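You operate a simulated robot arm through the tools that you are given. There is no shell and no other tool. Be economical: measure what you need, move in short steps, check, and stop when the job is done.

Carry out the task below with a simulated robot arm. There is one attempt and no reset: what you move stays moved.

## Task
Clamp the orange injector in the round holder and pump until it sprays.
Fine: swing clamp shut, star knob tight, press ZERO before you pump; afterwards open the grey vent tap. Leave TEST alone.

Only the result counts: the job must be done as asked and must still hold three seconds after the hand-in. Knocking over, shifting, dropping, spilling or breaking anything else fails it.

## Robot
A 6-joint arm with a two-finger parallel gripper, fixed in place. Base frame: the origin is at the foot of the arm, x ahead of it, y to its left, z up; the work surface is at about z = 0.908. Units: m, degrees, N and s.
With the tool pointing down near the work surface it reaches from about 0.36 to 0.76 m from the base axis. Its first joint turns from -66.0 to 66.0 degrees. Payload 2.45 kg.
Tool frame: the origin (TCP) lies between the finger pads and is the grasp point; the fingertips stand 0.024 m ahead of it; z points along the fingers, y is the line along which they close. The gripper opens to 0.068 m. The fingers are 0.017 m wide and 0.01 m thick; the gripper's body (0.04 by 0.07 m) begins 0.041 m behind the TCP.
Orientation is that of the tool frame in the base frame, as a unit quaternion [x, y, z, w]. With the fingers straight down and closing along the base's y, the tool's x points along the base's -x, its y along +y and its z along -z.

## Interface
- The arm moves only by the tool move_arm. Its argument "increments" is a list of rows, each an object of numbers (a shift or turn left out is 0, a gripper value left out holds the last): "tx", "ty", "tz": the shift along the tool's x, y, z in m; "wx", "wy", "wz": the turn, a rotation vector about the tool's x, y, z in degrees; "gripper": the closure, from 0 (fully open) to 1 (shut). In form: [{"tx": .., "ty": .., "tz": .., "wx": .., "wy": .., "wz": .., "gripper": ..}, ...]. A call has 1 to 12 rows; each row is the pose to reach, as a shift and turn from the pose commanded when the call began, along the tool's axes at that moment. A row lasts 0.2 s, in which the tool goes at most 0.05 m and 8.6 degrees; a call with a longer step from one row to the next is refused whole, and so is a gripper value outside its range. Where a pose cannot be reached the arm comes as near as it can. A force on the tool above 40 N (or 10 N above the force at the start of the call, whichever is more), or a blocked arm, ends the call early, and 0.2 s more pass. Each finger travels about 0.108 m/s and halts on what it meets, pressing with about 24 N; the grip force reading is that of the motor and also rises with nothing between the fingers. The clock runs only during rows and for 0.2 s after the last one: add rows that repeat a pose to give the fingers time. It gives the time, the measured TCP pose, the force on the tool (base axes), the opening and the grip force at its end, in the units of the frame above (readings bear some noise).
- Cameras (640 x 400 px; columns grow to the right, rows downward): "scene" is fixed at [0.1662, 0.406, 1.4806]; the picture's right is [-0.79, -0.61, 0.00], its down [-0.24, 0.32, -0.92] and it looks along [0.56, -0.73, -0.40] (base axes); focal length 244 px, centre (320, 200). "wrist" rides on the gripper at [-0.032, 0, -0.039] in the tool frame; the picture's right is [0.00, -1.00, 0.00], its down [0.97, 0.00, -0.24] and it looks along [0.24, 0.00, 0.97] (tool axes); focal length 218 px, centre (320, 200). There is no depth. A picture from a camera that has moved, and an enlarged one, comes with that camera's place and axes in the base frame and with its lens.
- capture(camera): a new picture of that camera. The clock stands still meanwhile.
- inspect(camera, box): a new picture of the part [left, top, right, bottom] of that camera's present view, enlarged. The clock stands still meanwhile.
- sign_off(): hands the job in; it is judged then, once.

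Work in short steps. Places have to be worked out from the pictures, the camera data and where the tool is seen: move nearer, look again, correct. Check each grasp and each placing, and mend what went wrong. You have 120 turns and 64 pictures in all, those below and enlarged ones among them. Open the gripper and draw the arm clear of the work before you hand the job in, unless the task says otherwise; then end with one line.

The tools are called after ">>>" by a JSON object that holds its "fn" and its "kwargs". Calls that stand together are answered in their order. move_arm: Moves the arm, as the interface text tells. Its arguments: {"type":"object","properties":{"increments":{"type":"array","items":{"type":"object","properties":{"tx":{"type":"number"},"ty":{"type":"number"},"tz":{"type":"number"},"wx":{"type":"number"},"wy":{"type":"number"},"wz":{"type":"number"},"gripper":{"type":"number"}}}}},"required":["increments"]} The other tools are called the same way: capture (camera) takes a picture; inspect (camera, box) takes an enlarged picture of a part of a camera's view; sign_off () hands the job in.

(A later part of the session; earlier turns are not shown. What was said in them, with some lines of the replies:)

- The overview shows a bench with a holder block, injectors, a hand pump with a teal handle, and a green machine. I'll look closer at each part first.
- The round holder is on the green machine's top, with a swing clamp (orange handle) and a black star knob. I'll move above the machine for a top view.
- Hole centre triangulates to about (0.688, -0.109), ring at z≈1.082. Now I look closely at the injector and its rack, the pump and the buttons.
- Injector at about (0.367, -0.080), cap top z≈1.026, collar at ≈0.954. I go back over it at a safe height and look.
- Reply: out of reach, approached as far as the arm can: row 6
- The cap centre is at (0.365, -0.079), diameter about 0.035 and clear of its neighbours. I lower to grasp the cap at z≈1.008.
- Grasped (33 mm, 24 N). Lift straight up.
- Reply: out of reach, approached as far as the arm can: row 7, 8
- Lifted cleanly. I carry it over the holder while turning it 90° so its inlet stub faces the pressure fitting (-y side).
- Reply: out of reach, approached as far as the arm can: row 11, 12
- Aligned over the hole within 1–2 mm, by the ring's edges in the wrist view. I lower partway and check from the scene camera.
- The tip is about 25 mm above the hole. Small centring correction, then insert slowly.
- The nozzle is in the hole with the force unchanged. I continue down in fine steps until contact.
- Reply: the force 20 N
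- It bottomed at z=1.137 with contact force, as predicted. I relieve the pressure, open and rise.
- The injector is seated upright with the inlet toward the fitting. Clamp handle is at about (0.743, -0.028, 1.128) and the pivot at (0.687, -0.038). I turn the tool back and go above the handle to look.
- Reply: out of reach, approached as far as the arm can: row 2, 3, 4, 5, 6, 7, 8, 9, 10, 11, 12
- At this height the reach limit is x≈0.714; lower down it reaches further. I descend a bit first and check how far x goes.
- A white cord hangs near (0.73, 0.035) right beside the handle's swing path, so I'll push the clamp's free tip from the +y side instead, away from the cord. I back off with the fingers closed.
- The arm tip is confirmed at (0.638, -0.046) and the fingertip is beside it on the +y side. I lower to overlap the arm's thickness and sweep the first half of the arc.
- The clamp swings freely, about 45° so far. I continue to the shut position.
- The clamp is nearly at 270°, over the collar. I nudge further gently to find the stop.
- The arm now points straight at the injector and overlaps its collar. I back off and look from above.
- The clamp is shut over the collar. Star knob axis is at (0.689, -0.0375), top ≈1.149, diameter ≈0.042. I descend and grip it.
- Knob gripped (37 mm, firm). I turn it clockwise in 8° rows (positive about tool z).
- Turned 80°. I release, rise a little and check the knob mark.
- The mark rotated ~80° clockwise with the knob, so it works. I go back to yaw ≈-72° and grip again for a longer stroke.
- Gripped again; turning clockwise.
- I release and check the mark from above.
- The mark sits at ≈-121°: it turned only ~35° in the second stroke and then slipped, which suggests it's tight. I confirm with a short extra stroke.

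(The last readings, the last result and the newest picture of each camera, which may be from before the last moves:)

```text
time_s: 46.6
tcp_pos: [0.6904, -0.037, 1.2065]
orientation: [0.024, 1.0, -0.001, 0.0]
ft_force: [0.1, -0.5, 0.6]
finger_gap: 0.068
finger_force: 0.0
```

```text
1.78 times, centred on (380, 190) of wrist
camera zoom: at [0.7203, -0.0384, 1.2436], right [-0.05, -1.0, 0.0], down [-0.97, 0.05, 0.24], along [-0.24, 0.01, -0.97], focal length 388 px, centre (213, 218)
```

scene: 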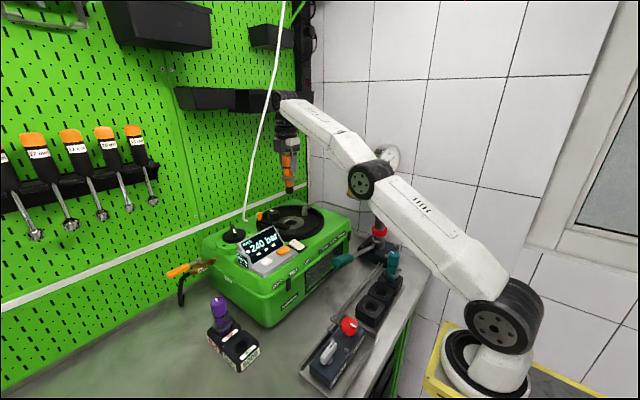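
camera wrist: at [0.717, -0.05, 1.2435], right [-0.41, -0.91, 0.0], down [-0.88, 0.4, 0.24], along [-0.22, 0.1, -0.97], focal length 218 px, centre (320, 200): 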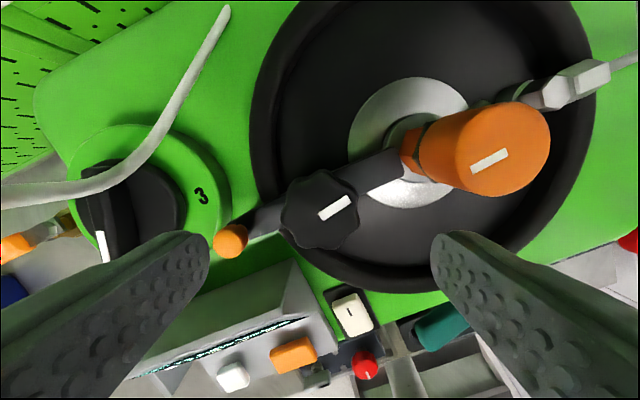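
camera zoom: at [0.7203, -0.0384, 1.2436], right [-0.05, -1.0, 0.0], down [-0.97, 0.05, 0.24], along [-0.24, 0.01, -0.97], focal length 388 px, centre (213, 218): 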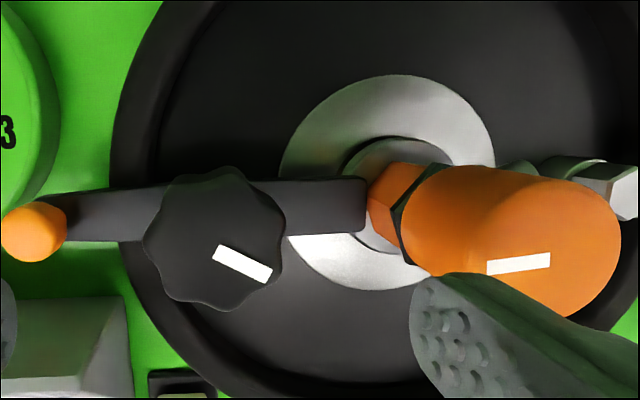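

The mark didn't move on the third stroke, so the knob is tight. Next is ZERO (white button), at about (0.573, 0.095, 1.102); I go above it with the fingers closed.

>>> {"fn": "move_arm", "kwargs": {"increments": [{"tz": -0.01, "tx": 0.02, "ty": 0.02, "gripper": 0.5}, {"tz": -0.01, "tx": 0.045, "ty": 0.05, "gripper": 1}, {"tz": -0.01, "tx": 0.07, "ty": 0.08, "gripper": 1}, {"tz": 0, "tx": 0.095, "ty": 0.11, "wz": -2.8}, {"tz": 0.01, "tx": 0.117, "ty": 0.132, "wz": -2.8}, {"tz": 0.03, "tx": 0.117, "ty": 0.132, "wz": -2.8}]}}

>>> {"fn": "capture", "kwargs": {"camera": "wrist"}}

>>> {"fn": "inspect", "kwargs": {"camera": "scene", "box": [210, 200, 320, 300]}}

```text
time_s: 48.0
tcp_pos: [0.5796, 0.1023, 1.1742]
orientation: [0.001, 1.0, 0.0, 0.0]
ft_force: [0.4, 1.2, 0.2]
finger_gap: 0.0
finger_force: 23.8
```

```text
21 pictures are left
camera wrist: at [0.6098, 0.1022, 1.2131], right [0.0, -1.0, 0.0], down [-0.97, 0.0, 0.24], along [-0.24, 0.0, -0.97], focal length 218 px, centre (320, 200)
```

wrist: 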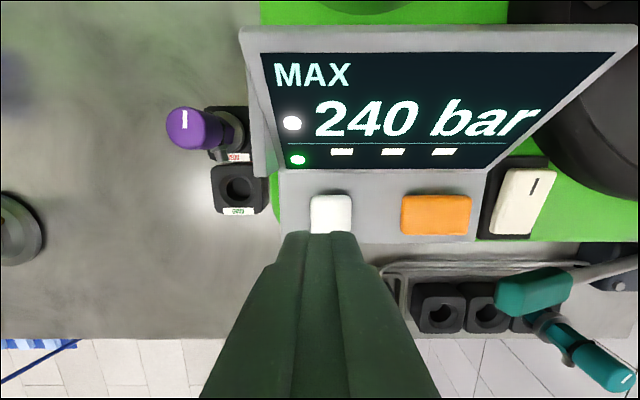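

```text
4.00 times, centred on (265, 250) of scene
camera zoom: at [0.1662, 0.4061, 1.4806], right [-0.79, -0.61, 0.0], down [-0.24, 0.32, -0.92], along [0.56, -0.73, -0.4], focal length 978 px, centre (540, 0)
```

zoom: 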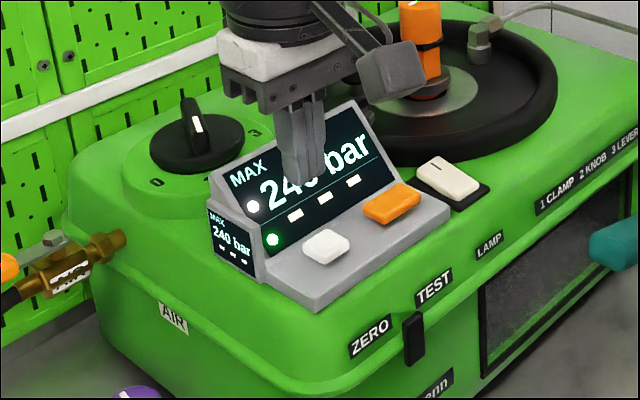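

A green lamp has lit (clamp secure). ZERO is at (0.5755, 0.096), so I align and press gently.

>>> {"fn": "move_arm", "kwargs": {"increments": [{"tx": 0.005, "ty": -0.0065, "tz": 0.01}, {"tx": 0.005, "ty": -0.0065, "tz": 0.035}, {"tx": 0.005, "ty": -0.0065, "tz": 0.042}, {"tx": 0.005, "ty": -0.0065, "tz": 0.045}, {"tx": 0.005, "ty": -0.0065, "tz": 0.047}, {"tx": 0.005, "ty": -0.0065, "tz": 0.049}, {"tx": 0.005, "ty": -0.0065, "tz": 0.049}]}}

>>> {"fn": "inspect", "kwargs": {"camera": "scene", "box": [210, 200, 320, 300]}}

```text
time_s: 49.6
tcp_pos: [0.5733, 0.0942, 1.1258]
orientation: [0.001, 1.0, 0.0, 0.0]
ft_force: [-0.2, 0.0, 0.8]
finger_gap: 0.0
finger_force: 23.4
```

```text
4.00 times, centred on (265, 250) of scene
camera zoom: at [0.1662, 0.4061, 1.4806], right [-0.79, -0.61, 0.0], down [-0.24, 0.32, -0.92], along [0.56, -0.73, -0.4], focal length 978 px, centre (540, 0)
```

zoom: 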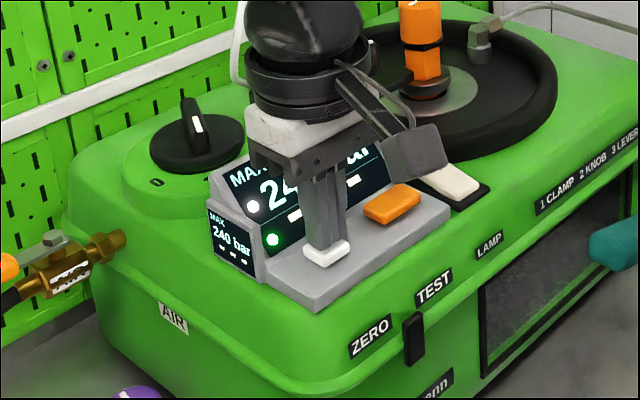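

The fingertips are on the white button but there's no force yet. I press a bit further.

>>> {"fn": "move_arm", "kwargs": {"increments": [{"tz": 0.002}, {"tz": 0.004}, {"tz": 0.006}, {"tz": 0.008}, {"tz": 0.008}]}}

>>> {"fn": "inspect", "kwargs": {"camera": "scene", "box": [210, 200, 320, 300]}}

```text
time_s: 50.8
tcp_pos: [0.5741, 0.0946, 1.12]
orientation: [0.002, 1.0, 0.0, 0.003]
ft_force: [-6.7, 1.0, 20.7]
finger_gap: 0.0
finger_force: 24.0
```

```text
4.00 times, centred on (265, 250) of scene
camera zoom: at [0.1656, 0.406, 1.4807], right [-0.79, -0.61, 0.0], down [-0.24, 0.32, -0.92], along [0.56, -0.73, -0.4], focal length 978 px, centre (540, 0)
```

zoom: 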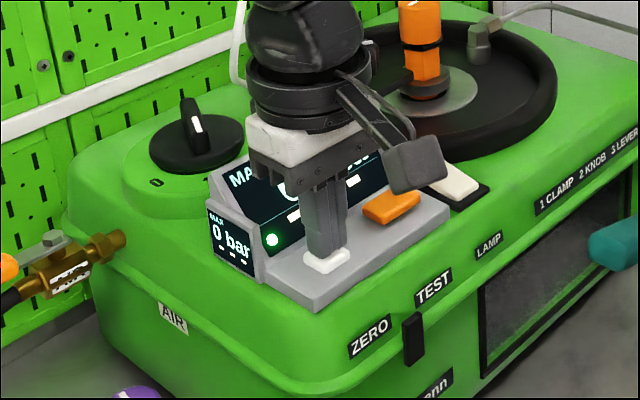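

The display reads 0 bar, so ZERO took. I rise and move over the pump lever, whose teal handle is at about (0.475, -0.104, 1.029), turning the tool +90° so the fingers close across it.

>>> {"fn": "move_arm", "kwargs": {"increments": [{"tz": -0.03}, {"tz": -0.07}, {"tz": -0.11, "wz": 8, "gripper": 0}, {"tz": -0.11, "tx": 0.02, "ty": -0.03, "wz": 16}, {"tz": -0.11, "tx": 0.04, "ty": -0.06, "wz": 24}, {"tz": -0.11, "tx": 0.06, "ty": -0.09, "wz": 32}, {"tz": -0.11, "tx": 0.08, "ty": -0.12, "wz": 40}, {"tz": -0.11, "tx": 0.1, "ty": -0.15, "wz": 48}, {"tz": -0.11, "tx": 0.1, "ty": -0.18, "wz": 56}, {"tz": -0.1, "tx": 0.1, "ty": -0.199, "wz": 64}, {"tz": -0.08, "tx": 0.1, "ty": -0.199, "wz": 72}, {"tz": -0.06, "tx": 0.1, "ty": -0.199, "wz": 80}]}}

>>> {"fn": "capture", "kwargs": {"camera": "wrist"}}

>>> {"fn": "capture", "kwargs": {"camera": "scene"}}

```text
time_s: 53.4
tcp_pos: [0.4736, -0.106, 1.1778]
orientation: [0.646, 0.763, 0.0, 0.0]
ft_force: [-0.8, 0.9, -0.6]
finger_gap: 0.0678
finger_force: 0.0
```

```text
17 pictures are left
camera wrist: at [0.4779, -0.136, 1.2165], right [-0.99, -0.17, 0.0], down [-0.16, 0.96, 0.24], along [-0.04, 0.24, -0.97], focal length 218 px, centre (320, 200)
```

wrist: 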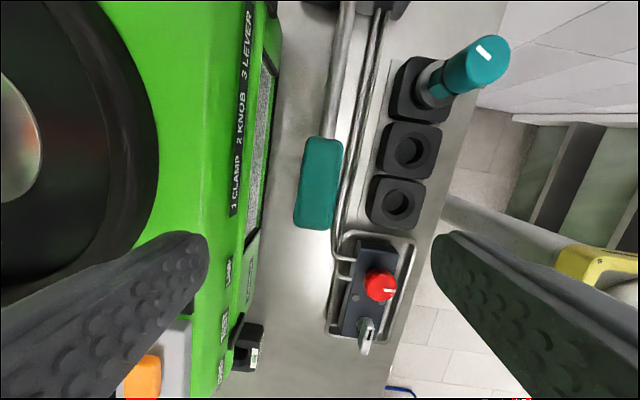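

```text
16 pictures are left
```

scene: 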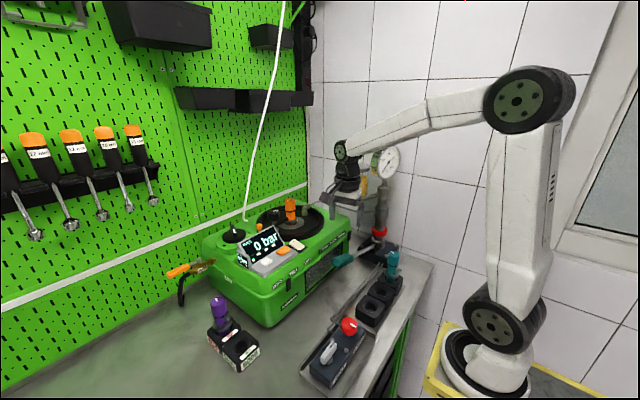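

Handle centre confirmed at (0.474, -0.105, ~1.03), 35 mm wide. I finish the yaw, narrow the opening for machine clearance, descend and grip.

>>> {"fn": "move_arm", "kwargs": {"increments": [{"tz": 0.03, "wz": 7, "gripper": 0.22}, {"tz": 0.07, "wz": 7}, {"tz": 0.11, "wz": 7}, {"tz": 0.14, "wz": 7}, {"tz": 0.152, "wz": 7}, {"tz": 0.152, "wz": 7, "gripper": 1}, {"tz": 0.152, "wz": 7, "gripper": 1}]}}

>>> {"fn": "inspect", "kwargs": {"camera": "scene", "box": [280, 140, 440, 300]}}

```text
time_s: 55.0
tcp_pos: [0.4752, -0.1048, 1.0244]
orientation: [0.689, 0.725, 0.001, 0.002]
ft_force: [12.7, 2.0, -9.4]
finger_gap: 0.0347
finger_force: 45.2
```

```text
2.50 times, centred on (360, 220) of scene
camera zoom: at [0.1667, 0.4061, 1.4805], right [-0.79, -0.61, 0.0], down [-0.24, 0.32, -0.92], along [0.56, -0.73, -0.4], focal length 611 px, centre (220, 150)
```

zoom: 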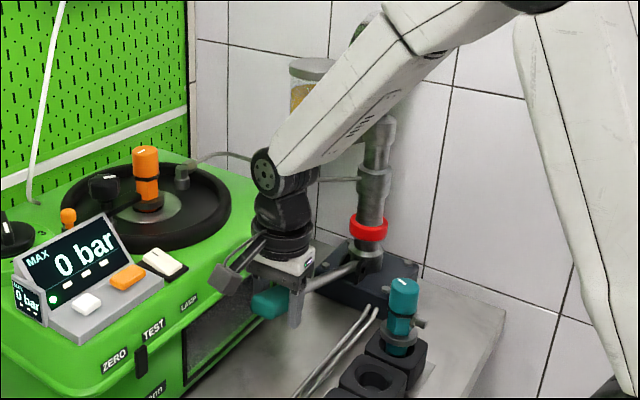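

Gripped on the handle. First try: push the lever down gently along its arc and see whether it moves.

>>> {"fn": "move_arm", "kwargs": {"increments": [{"tz": 0.01, "tx": 0.001}, {"tz": 0.02, "tx": 0.003}, {"tz": 0.03, "tx": 0.004}, {"tz": 0.04, "tx": 0.005}, {"tz": 0.05, "tx": 0.005}, {"tz": 0.06, "tx": 0.004}]}}

```text
time_s: 55.9
tcp_pos: [0.475, -0.099, 0.9946]
orientation: [0.689, 0.725, 0.002, 0.001]
ft_force: [3.3, 8.1, 0.9]
finger_gap: 0.0346
finger_force: 44.8
stopped in row 4: the force on the tool passed its limit (the readings are from after the stop); the commanded pose is now the measured one
```

It went down to z≈0.995 and hit a stop. Now lift along the arc to find the top of the stroke.

>>> {"fn": "move_arm", "kwargs": {"increments": [{"tz": -0.015, "tx": 0.0}, {"tz": -0.03, "tx": -0.003}, {"tz": -0.045, "tx": -0.008}, {"tz": -0.06, "tx": -0.013}, {"tz": -0.075, "tx": -0.019}, {"tz": -0.09, "tx": -0.026}, {"tz": -0.105, "tx": -0.035}]}}

>>> {"fn": "inspect", "kwargs": {"camera": "scene", "box": [200, 130, 440, 290]}}

```text
time_s: 56.6
tcp_pos: [0.4759, -0.1046, 1.0254]
orientation: [0.69, 0.724, 0.001, 0.002]
ft_force: [9.0, -5.3, -10.5]
finger_gap: 0.0346
finger_force: 44.9
stopped in row 3: the force on the tool passed its limit (the readings are from after the stop); the commanded pose is now the measured one
```

```text
2.50 times, centred on (320, 210) of scene
camera zoom: at [0.1667, 0.4059, 1.4806], right [-0.79, -0.61, 0.0], down [-0.24, 0.32, -0.92], along [0.56, -0.73, -0.4], focal length 611 px, centre (320, 175)
```

zoom: 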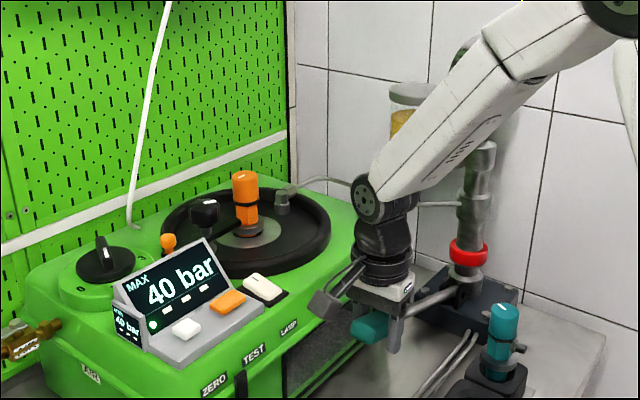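

One stroke gave 40 bar; the stroke runs z≈1.025↔0.995. I do more strokes just inside the end stops.

>>> {"fn": "move_arm", "kwargs": {"increments": [{"tz": 0.01, "tx": 0.002}, {"tz": 0.02, "tx": 0.004}, {"tz": 0.028, "tx": 0.005}, {"tz": 0.014, "tx": 0.003}, {"tz": 0.0, "tx": 0.0}, {"tz": 0.01, "tx": 0.002}, {"tz": 0.02, "tx": 0.004}, {"tz": 0.028, "tx": 0.005}, {"tz": 0.014, "tx": 0.003}, {"tz": 0.0, "tx": 0.0}]}}

>>> {"fn": "inspect", "kwargs": {"camera": "scene", "box": [200, 130, 440, 290]}}

```text
time_s: 58.8
tcp_pos: [0.4751, -0.1056, 1.0238]
orientation: [0.691, 0.722, 0.001, 0.003]
ft_force: [22.9, -8.4, -16.6]
finger_gap: 0.0348
finger_force: 44.8
```

```text
2.50 times, centred on (320, 210) of scene
camera zoom: at [0.1672, 0.4057, 1.4806], right [-0.79, -0.61, 0.0], down [-0.24, 0.32, -0.92], along [0.56, -0.73, -0.4], focal length 611 px, centre (320, 175)
```

zoom: 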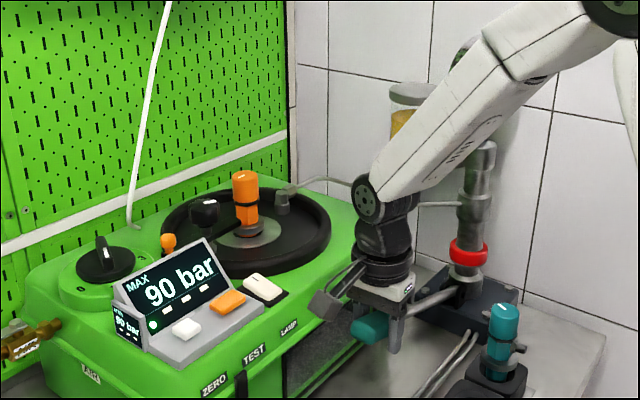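

Pressure is building (90 bar). Two more strokes, with a slight sideways relief.

>>> {"fn": "move_arm", "kwargs": {"increments": [{"tz": 0.01, "tx": 0.002, "ty": 0.001}, {"tz": 0.02, "tx": 0.004, "ty": 0.001}, {"tz": 0.029, "tx": 0.005, "ty": 0.001}, {"tz": 0.014, "tx": 0.003, "ty": 0.001}, {"tz": 0.0, "tx": 0.0, "ty": 0.001}, {"tz": 0.01, "tx": 0.002, "ty": 0.001}, {"tz": 0.02, "tx": 0.004, "ty": 0.001}, {"tz": 0.029, "tx": 0.005, "ty": 0.001}, {"tz": 0.014, "tx": 0.003, "ty": 0.001}, {"tz": 0.0, "tx": 0.0, "ty": 0.001}]}}

>>> {"fn": "move_arm", "kwargs": {"increments": [{"tz": 0.01, "tx": 0.002}, {"tz": 0.02, "tx": 0.004}, {"tz": 0.029, "tx": 0.005}, {"tz": 0.014, "tx": 0.003}, {"tz": 0.0, "tx": 0.0}, {"tz": 0.01, "tx": 0.002}, {"tz": 0.02, "tx": 0.004}, {"tz": 0.029, "tx": 0.005}, {"tz": 0.014, "tx": 0.003}, {"tz": 0.0, "tx": 0.0}]}}

>>> {"fn": "inspect", "kwargs": {"camera": "scene", "box": [200, 130, 440, 290]}}

```text
time_s: 61.0
tcp_pos: [0.4741, -0.1052, 1.0244]
orientation: [0.691, 0.723, 0.0, 0.0]
ft_force: [4.2, -3.0, -20.2]
finger_gap: 0.0344
finger_force: 44.3
```

```text
time_s: 63.2
tcp_pos: [0.4749, -0.1048, 1.0232]
orientation: [0.691, 0.723, 0.0, 0.001]
ft_force: [7.4, -4.4, -30.1]
finger_gap: 0.0346
finger_force: 44.8
```

```text
2.50 times, centred on (320, 210) of scene
camera zoom: at [0.1669, 0.4058, 1.4806], right [-0.79, -0.61, 0.0], down [-0.24, 0.32, -0.92], along [0.56, -0.73, -0.4], focal length 611 px, centre (320, 175)
```

zoom: 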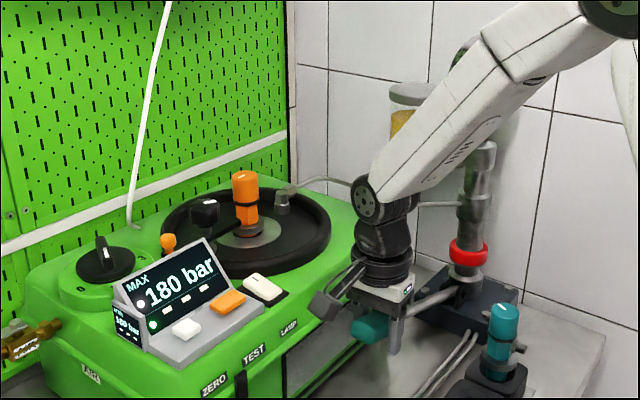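

The display shows MAX 180 bar, and a white lamp seems to have lit. I look closer, including at the spray window.

>>> {"fn": "inspect", "kwargs": {"camera": "scene", "box": [235, 200, 355, 290]}}

```text
4.44 times, centred on (295, 245) of scene
camera zoom: at [0.1669, 0.4058, 1.4806], right [-0.79, -0.61, 0.0], down [-0.24, 0.32, -0.92], along [0.56, -0.73, -0.4], focal length 1087 px, centre (431, 0)
```

zoom: 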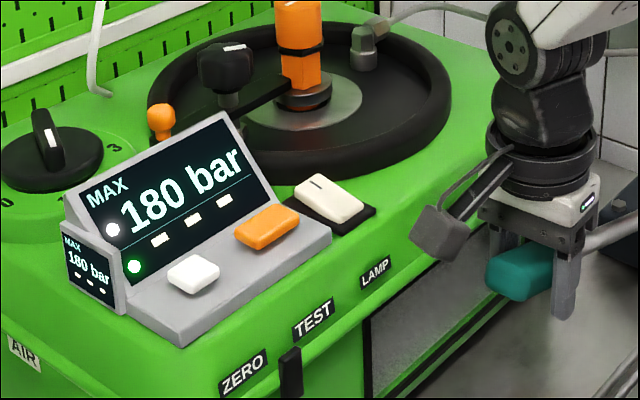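

The white "spray" lamp is lit. I do one confirming stroke: if the injector opened at 180, MAX will not climb.

>>> {"fn": "move_arm", "kwargs": {"increments": [{"tz": 0.01, "tx": 0.002}, {"tz": 0.02, "tx": 0.004}, {"tz": 0.028, "tx": 0.005}, {"tz": 0.014, "tx": 0.003}, {"tz": 0.0, "tx": 0.0}]}}

>>> {"fn": "inspect", "kwargs": {"camera": "scene", "box": [235, 130, 435, 290]}}

```text
time_s: 64.4
tcp_pos: [0.4752, -0.1048, 1.024]
orientation: [0.69, 0.724, 0.0, 0.001]
ft_force: [6.6, -11.3, -31.3]
finger_gap: 0.0347
finger_force: 45.1
```

```text
2.50 times, centred on (335, 210) of scene
camera zoom: at [0.1669, 0.4055, 1.4806], right [-0.79, -0.61, 0.0], down [-0.24, 0.32, -0.92], along [0.56, -0.73, -0.4], focal length 611 px, centre (282, 175)
```

zoom: 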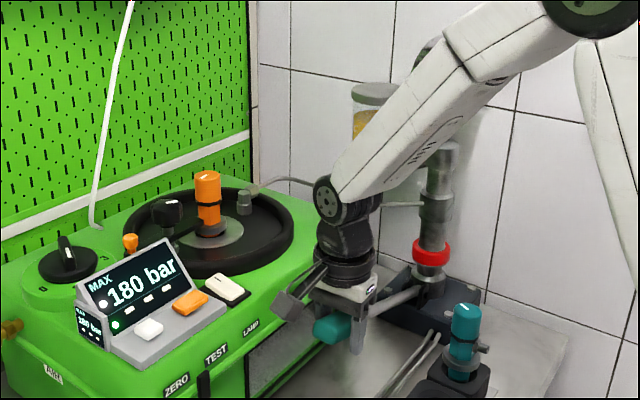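

MAX holds at 180 bar, so the injector opens and sprays there. I relax and release the lever, rise, and travel over the grey vent tap at about (0.369, 0.114, 0.96).

>>> {"fn": "move_arm", "kwargs": {"increments": [{"tz": 0.004}, {"tz": 0.004, "gripper": 0.5}, {"tz": 0.004, "gripper": 0.22}, {"tz": 0.004, "gripper": 0.22}, {"tz": -0.03}, {"tz": -0.07}, {"tz": -0.11}, {"tz": -0.13, "tx": 0.02, "ty": -0.015}]}}

>>> {"fn": "move_arm", "kwargs": {"increments": [{"tx": 0.03, "ty": -0.02}, {"tx": 0.07, "ty": -0.03}, {"tx": 0.11, "ty": -0.05}, {"tx": 0.15, "ty": -0.07}, {"tx": 0.185, "ty": -0.083}, {"tx": 0.19, "ty": -0.083, "tz": 0.03}, {"tx": 0.19, "ty": -0.083, "tz": 0.05}]}}

>>> {"fn": "capture", "kwargs": {"camera": "wrist"}}

>>> {"fn": "inspect", "kwargs": {"camera": "scene", "box": [290, 290, 390, 400]}}

```text
time_s: 66.2
tcp_pos: [0.4589, -0.0842, 1.1555]
orientation: [0.69, 0.724, 0.001, 0.001]
ft_force: [0.0, 0.2, -0.8]
finger_gap: 0.0528
finger_force: 0.1
```

```text
time_s: 67.8
tcp_pos: [0.3655, 0.1013, 1.1054]
orientation: [0.689, 0.725, 0.002, 0.001]
ft_force: [-0.1, 0.1, 0.4]
finger_gap: 0.0533
finger_force: 0.0
```

```text
9 pictures are left
camera wrist: at [0.3666, 0.0703, 1.1436], right [-1.0, -0.05, 0.0], down [-0.05, 0.97, 0.24], along [-0.01, 0.24, -0.97], focal length 218 px, centre (320, 200)
```

wrist: 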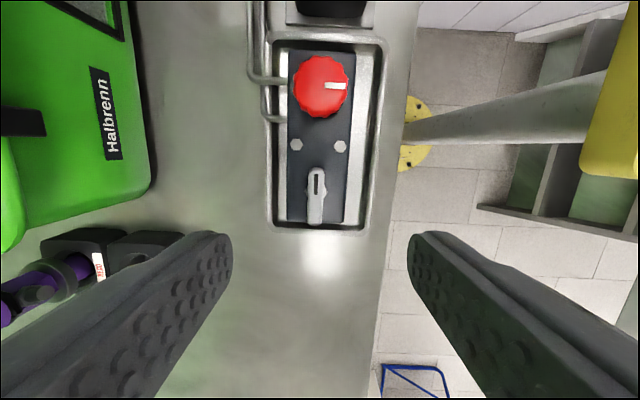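

```text
3.64 times, centred on (340, 345) of scene
camera zoom: at [0.1662, 0.4061, 1.4806], right [-0.79, -0.61, 0.0], down [-0.24, 0.32, -0.92], along [0.56, -0.73, -0.4], focal length 889 px, centre (247, -327)
```

zoom: 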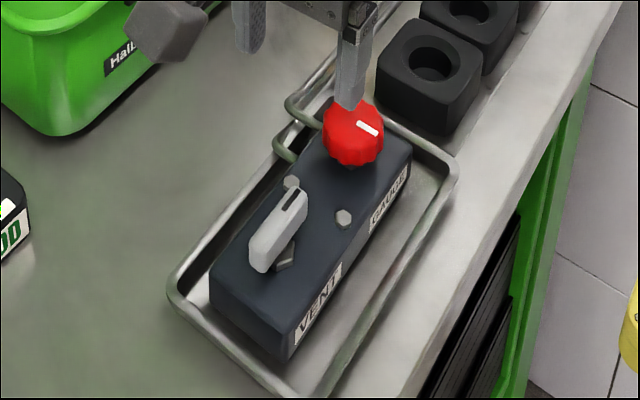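

GAUGE is the red knob and VENT the grey tap. The tap lever lies along y, centred near (0.3685, 0.110, 0.962). I descend over it and grip across.

>>> {"fn": "move_arm", "kwargs": {"increments": [{"tx": 0.008, "ty": 0.003, "tz": 0.04}, {"tx": 0.008, "ty": 0.003, "tz": 0.08}, {"tx": 0.008, "ty": 0.003, "tz": 0.115}, {"tx": 0.008, "ty": 0.003, "tz": 0.13}, {"tx": 0.008, "ty": 0.003, "tz": 0.13, "gripper": 0.6}, {"tx": 0.008, "ty": 0.003, "tz": 0.13, "gripper": 1}, {"tx": 0.008, "ty": 0.003, "tz": 0.13, "gripper": 1}]}}

>>> {"fn": "inspect", "kwargs": {"camera": "scene", "box": [290, 290, 390, 400]}}

```text
time_s: 69.4
tcp_pos: [0.3698, 0.1093, 0.9753]
orientation: [0.69, 0.724, 0.002, 0.002]
ft_force: [9.7, 1.3, -13.2]
finger_gap: 0.0127
finger_force: 32.5
```

```text
3.64 times, centred on (340, 345) of scene
camera zoom: at [0.1667, 0.4061, 1.4805], right [-0.79, -0.61, 0.0], down [-0.24, 0.32, -0.92], along [0.56, -0.73, -0.4], focal length 889 px, centre (247, -327)
```

zoom: 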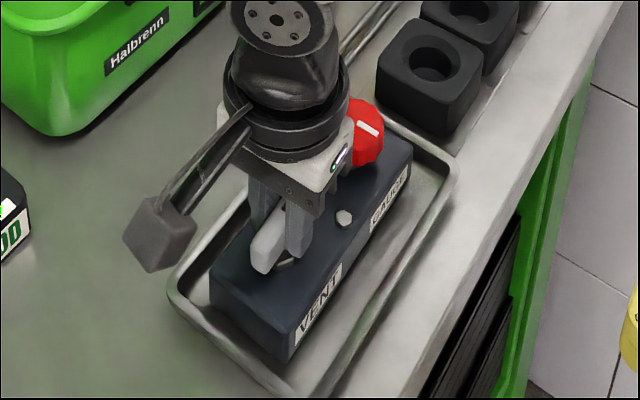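

Gripped (12.7 mm). I try turning counter-clockwise about 48°, watching the force.

>>> {"fn": "move_arm", "kwargs": {"increments": [{"wz": -6}, {"wz": -12}, {"wz": -18}, {"wz": -24}, {"wz": -32}, {"wz": -40}, {"wz": -48}]}}

>>> {"fn": "inspect", "kwargs": {"camera": "scene", "box": [290, 290, 390, 400]}}

```text
time_s: 71.0
tcp_pos: [0.3727, 0.1106, 0.9758]
orientation: [0.335, 0.942, 0.002, 0.004]
ft_force: [19.0, 23.0, -25.9]
finger_gap: 0.0129
finger_force: 32.6
```

```text
3.64 times, centred on (340, 345) of scene
camera zoom: at [0.1671, 0.4068, 1.4803], right [-0.79, -0.61, 0.0], down [-0.24, 0.32, -0.92], along [0.56, -0.73, -0.4], focal length 889 px, centre (247, -327)
```

zoom: 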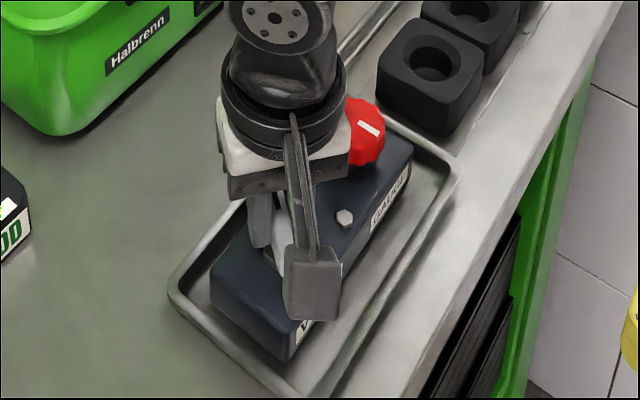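

The lever is turning, but the side force shows the pivot is slightly further toward +y. I continue to ~90° with that offset followed.

>>> {"fn": "move_arm", "kwargs": {"increments": [{"tx": -0.0019, "ty": 0.0041}, {"tx": -0.0018, "ty": 0.005, "wz": -8}, {"tx": -0.0016, "ty": 0.006, "wz": -16}, {"tx": -0.0014, "ty": 0.007, "wz": -24}, {"tx": -0.0012, "ty": 0.0077, "wz": -32}, {"tx": -0.0009, "ty": 0.0083, "wz": -40}, {"tx": -0.0009, "ty": 0.0085, "wz": -45}]}}

```text
time_s: 72.6
tcp_pos: [0.3734, 0.1126, 0.9746]
orientation: [-0.05, 0.999, -0.002, -0.002]
ft_force: [-10.9, -39.7, 11.0]
finger_gap: 0.0142
finger_force: 33.7
```

Turned to ~90°, with side force now reversed. I release, rise and look at the tap.

>>> {"fn": "move_arm", "kwargs": {"increments": [{"ty": -0.003}, {"ty": -0.003, "gripper": 0.6}, {"ty": -0.003, "gripper": 0.4}, {"ty": -0.003, "gripper": 0.4}, {"ty": -0.003, "tz": -0.03}, {"ty": -0.003, "tz": -0.07}, {"ty": -0.003, "tz": -0.12}]}}

>>> {"fn": "capture", "kwargs": {"camera": "wrist"}}

>>> {"fn": "capture", "kwargs": {"camera": "scene"}}

```text
time_s: 74.2
tcp_pos: [0.3769, 0.1108, 1.096]
orientation: [-0.05, 0.999, 0.0, 0.002]
ft_force: [0.0, 0.7, 0.3]
finger_gap: 0.0408
finger_force: 0.0
```

```text
5 pictures are left
camera wrist: at [0.4072, 0.1152, 1.1342], right [0.1, -0.99, 0.0], down [-0.97, -0.1, 0.24], along [-0.24, -0.02, -0.97], focal length 218 px, centre (320, 200)
```

wrist: 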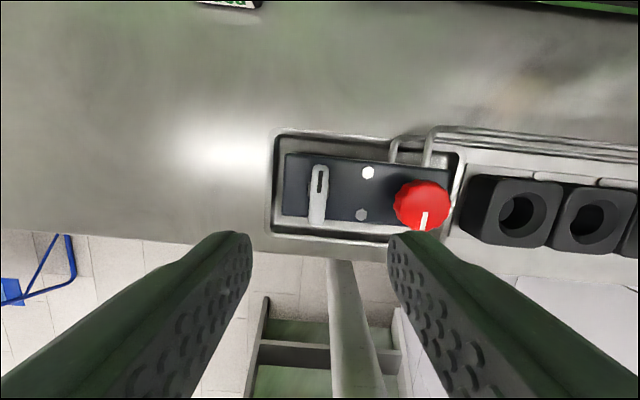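

```text
4 pictures are left
```

scene: 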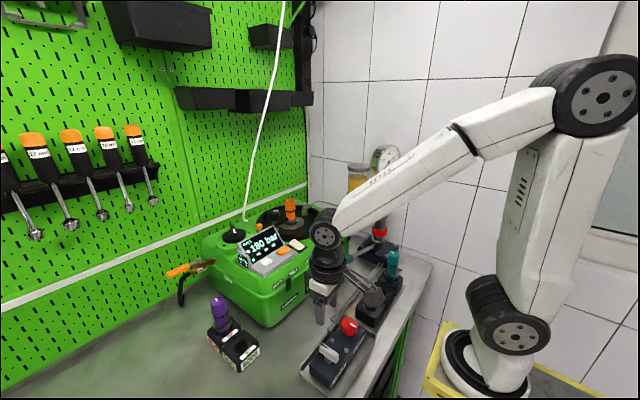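

The lever is now square to the block, about 90° turned. I check the gauge needle to confirm the pressure vented.

>>> {"fn": "inspect", "kwargs": {"camera": "scene", "box": [340, 130, 420, 190]}}

```text
6.67 times, centred on (380, 160) of scene
camera zoom: at [0.1662, 0.406, 1.4806], right [-0.79, -0.61, 0.0], down [-0.24, 0.32, -0.92], along [0.56, -0.73, -0.4], focal length 1630 px, centre (-80, 467)
```

zoom: 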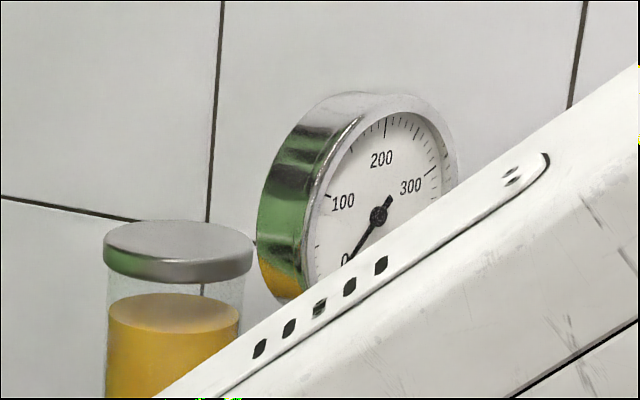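

The gauge reads 0, so the system is vented. I raise the arm clear of the work and do a final check.

>>> {"fn": "move_arm", "kwargs": {"increments": [{"tz": -0.04, "gripper": 0}, {"tz": -0.08}, {"tz": -0.12}, {"tz": -0.16, "tx": -0.02}, {"tz": -0.2, "tx": -0.04}, {"tz": -0.22, "tx": -0.06}, {"tz": -0.22, "tx": -0.06}]}}

>>> {"fn": "capture", "kwargs": {"camera": "scene"}}

>>> {"fn": "inspect", "kwargs": {"camera": "scene", "box": [200, 190, 400, 390]}}

```text
time_s: 75.8
tcp_pos: [0.4356, 0.1187, 1.3172]
orientation: [-0.051, 0.999, -0.001, 0.002]
ft_force: [0.1, -0.4, 0.0]
finger_gap: 0.0679
finger_force: 0.1
```

```text
2 pictures are left
```

scene: 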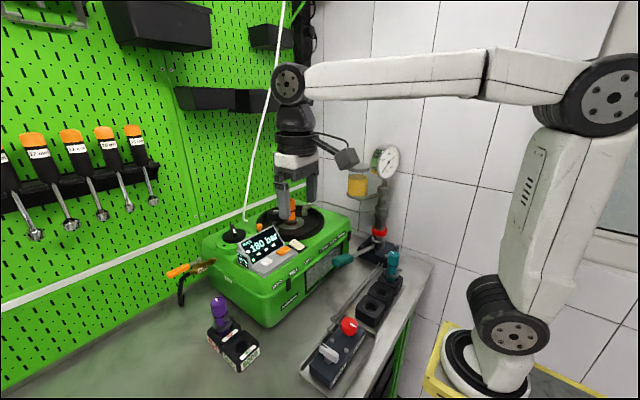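

```text
2.00 times, centred on (300, 290) of scene
camera zoom: at [0.1662, 0.406, 1.4806], right [-0.79, -0.61, 0.0], down [-0.24, 0.32, -0.92], along [0.56, -0.73, -0.4], focal length 489 px, centre (360, 20)
```

zoom: 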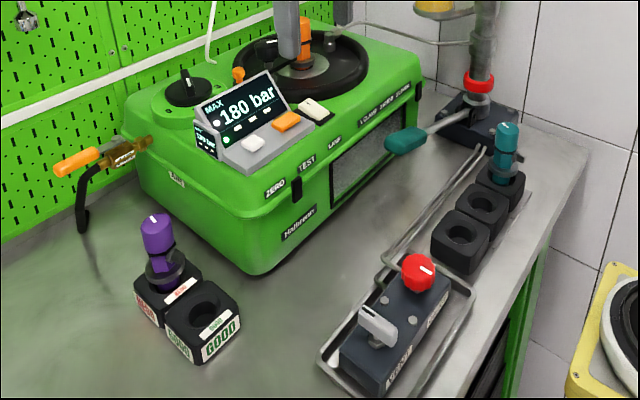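

Clamp shut, knob tight, MAX 180 bar with both lamps lit, vent tap turned to open, everything else undisturbed and the arm clear. Handing in.

>>> {"fn": "sign_off", "kwargs": {}}

```text
The job is handed in.
```

The orange injector is clamped in the round holder with the star knob tight. I pressed ZERO before pumping; MAX stopped rising at 180 bar and a white lamp lit, which I read as the spray. I then turned the grey vent tap 90°, the gauge reads 0, and TEST was not touched.
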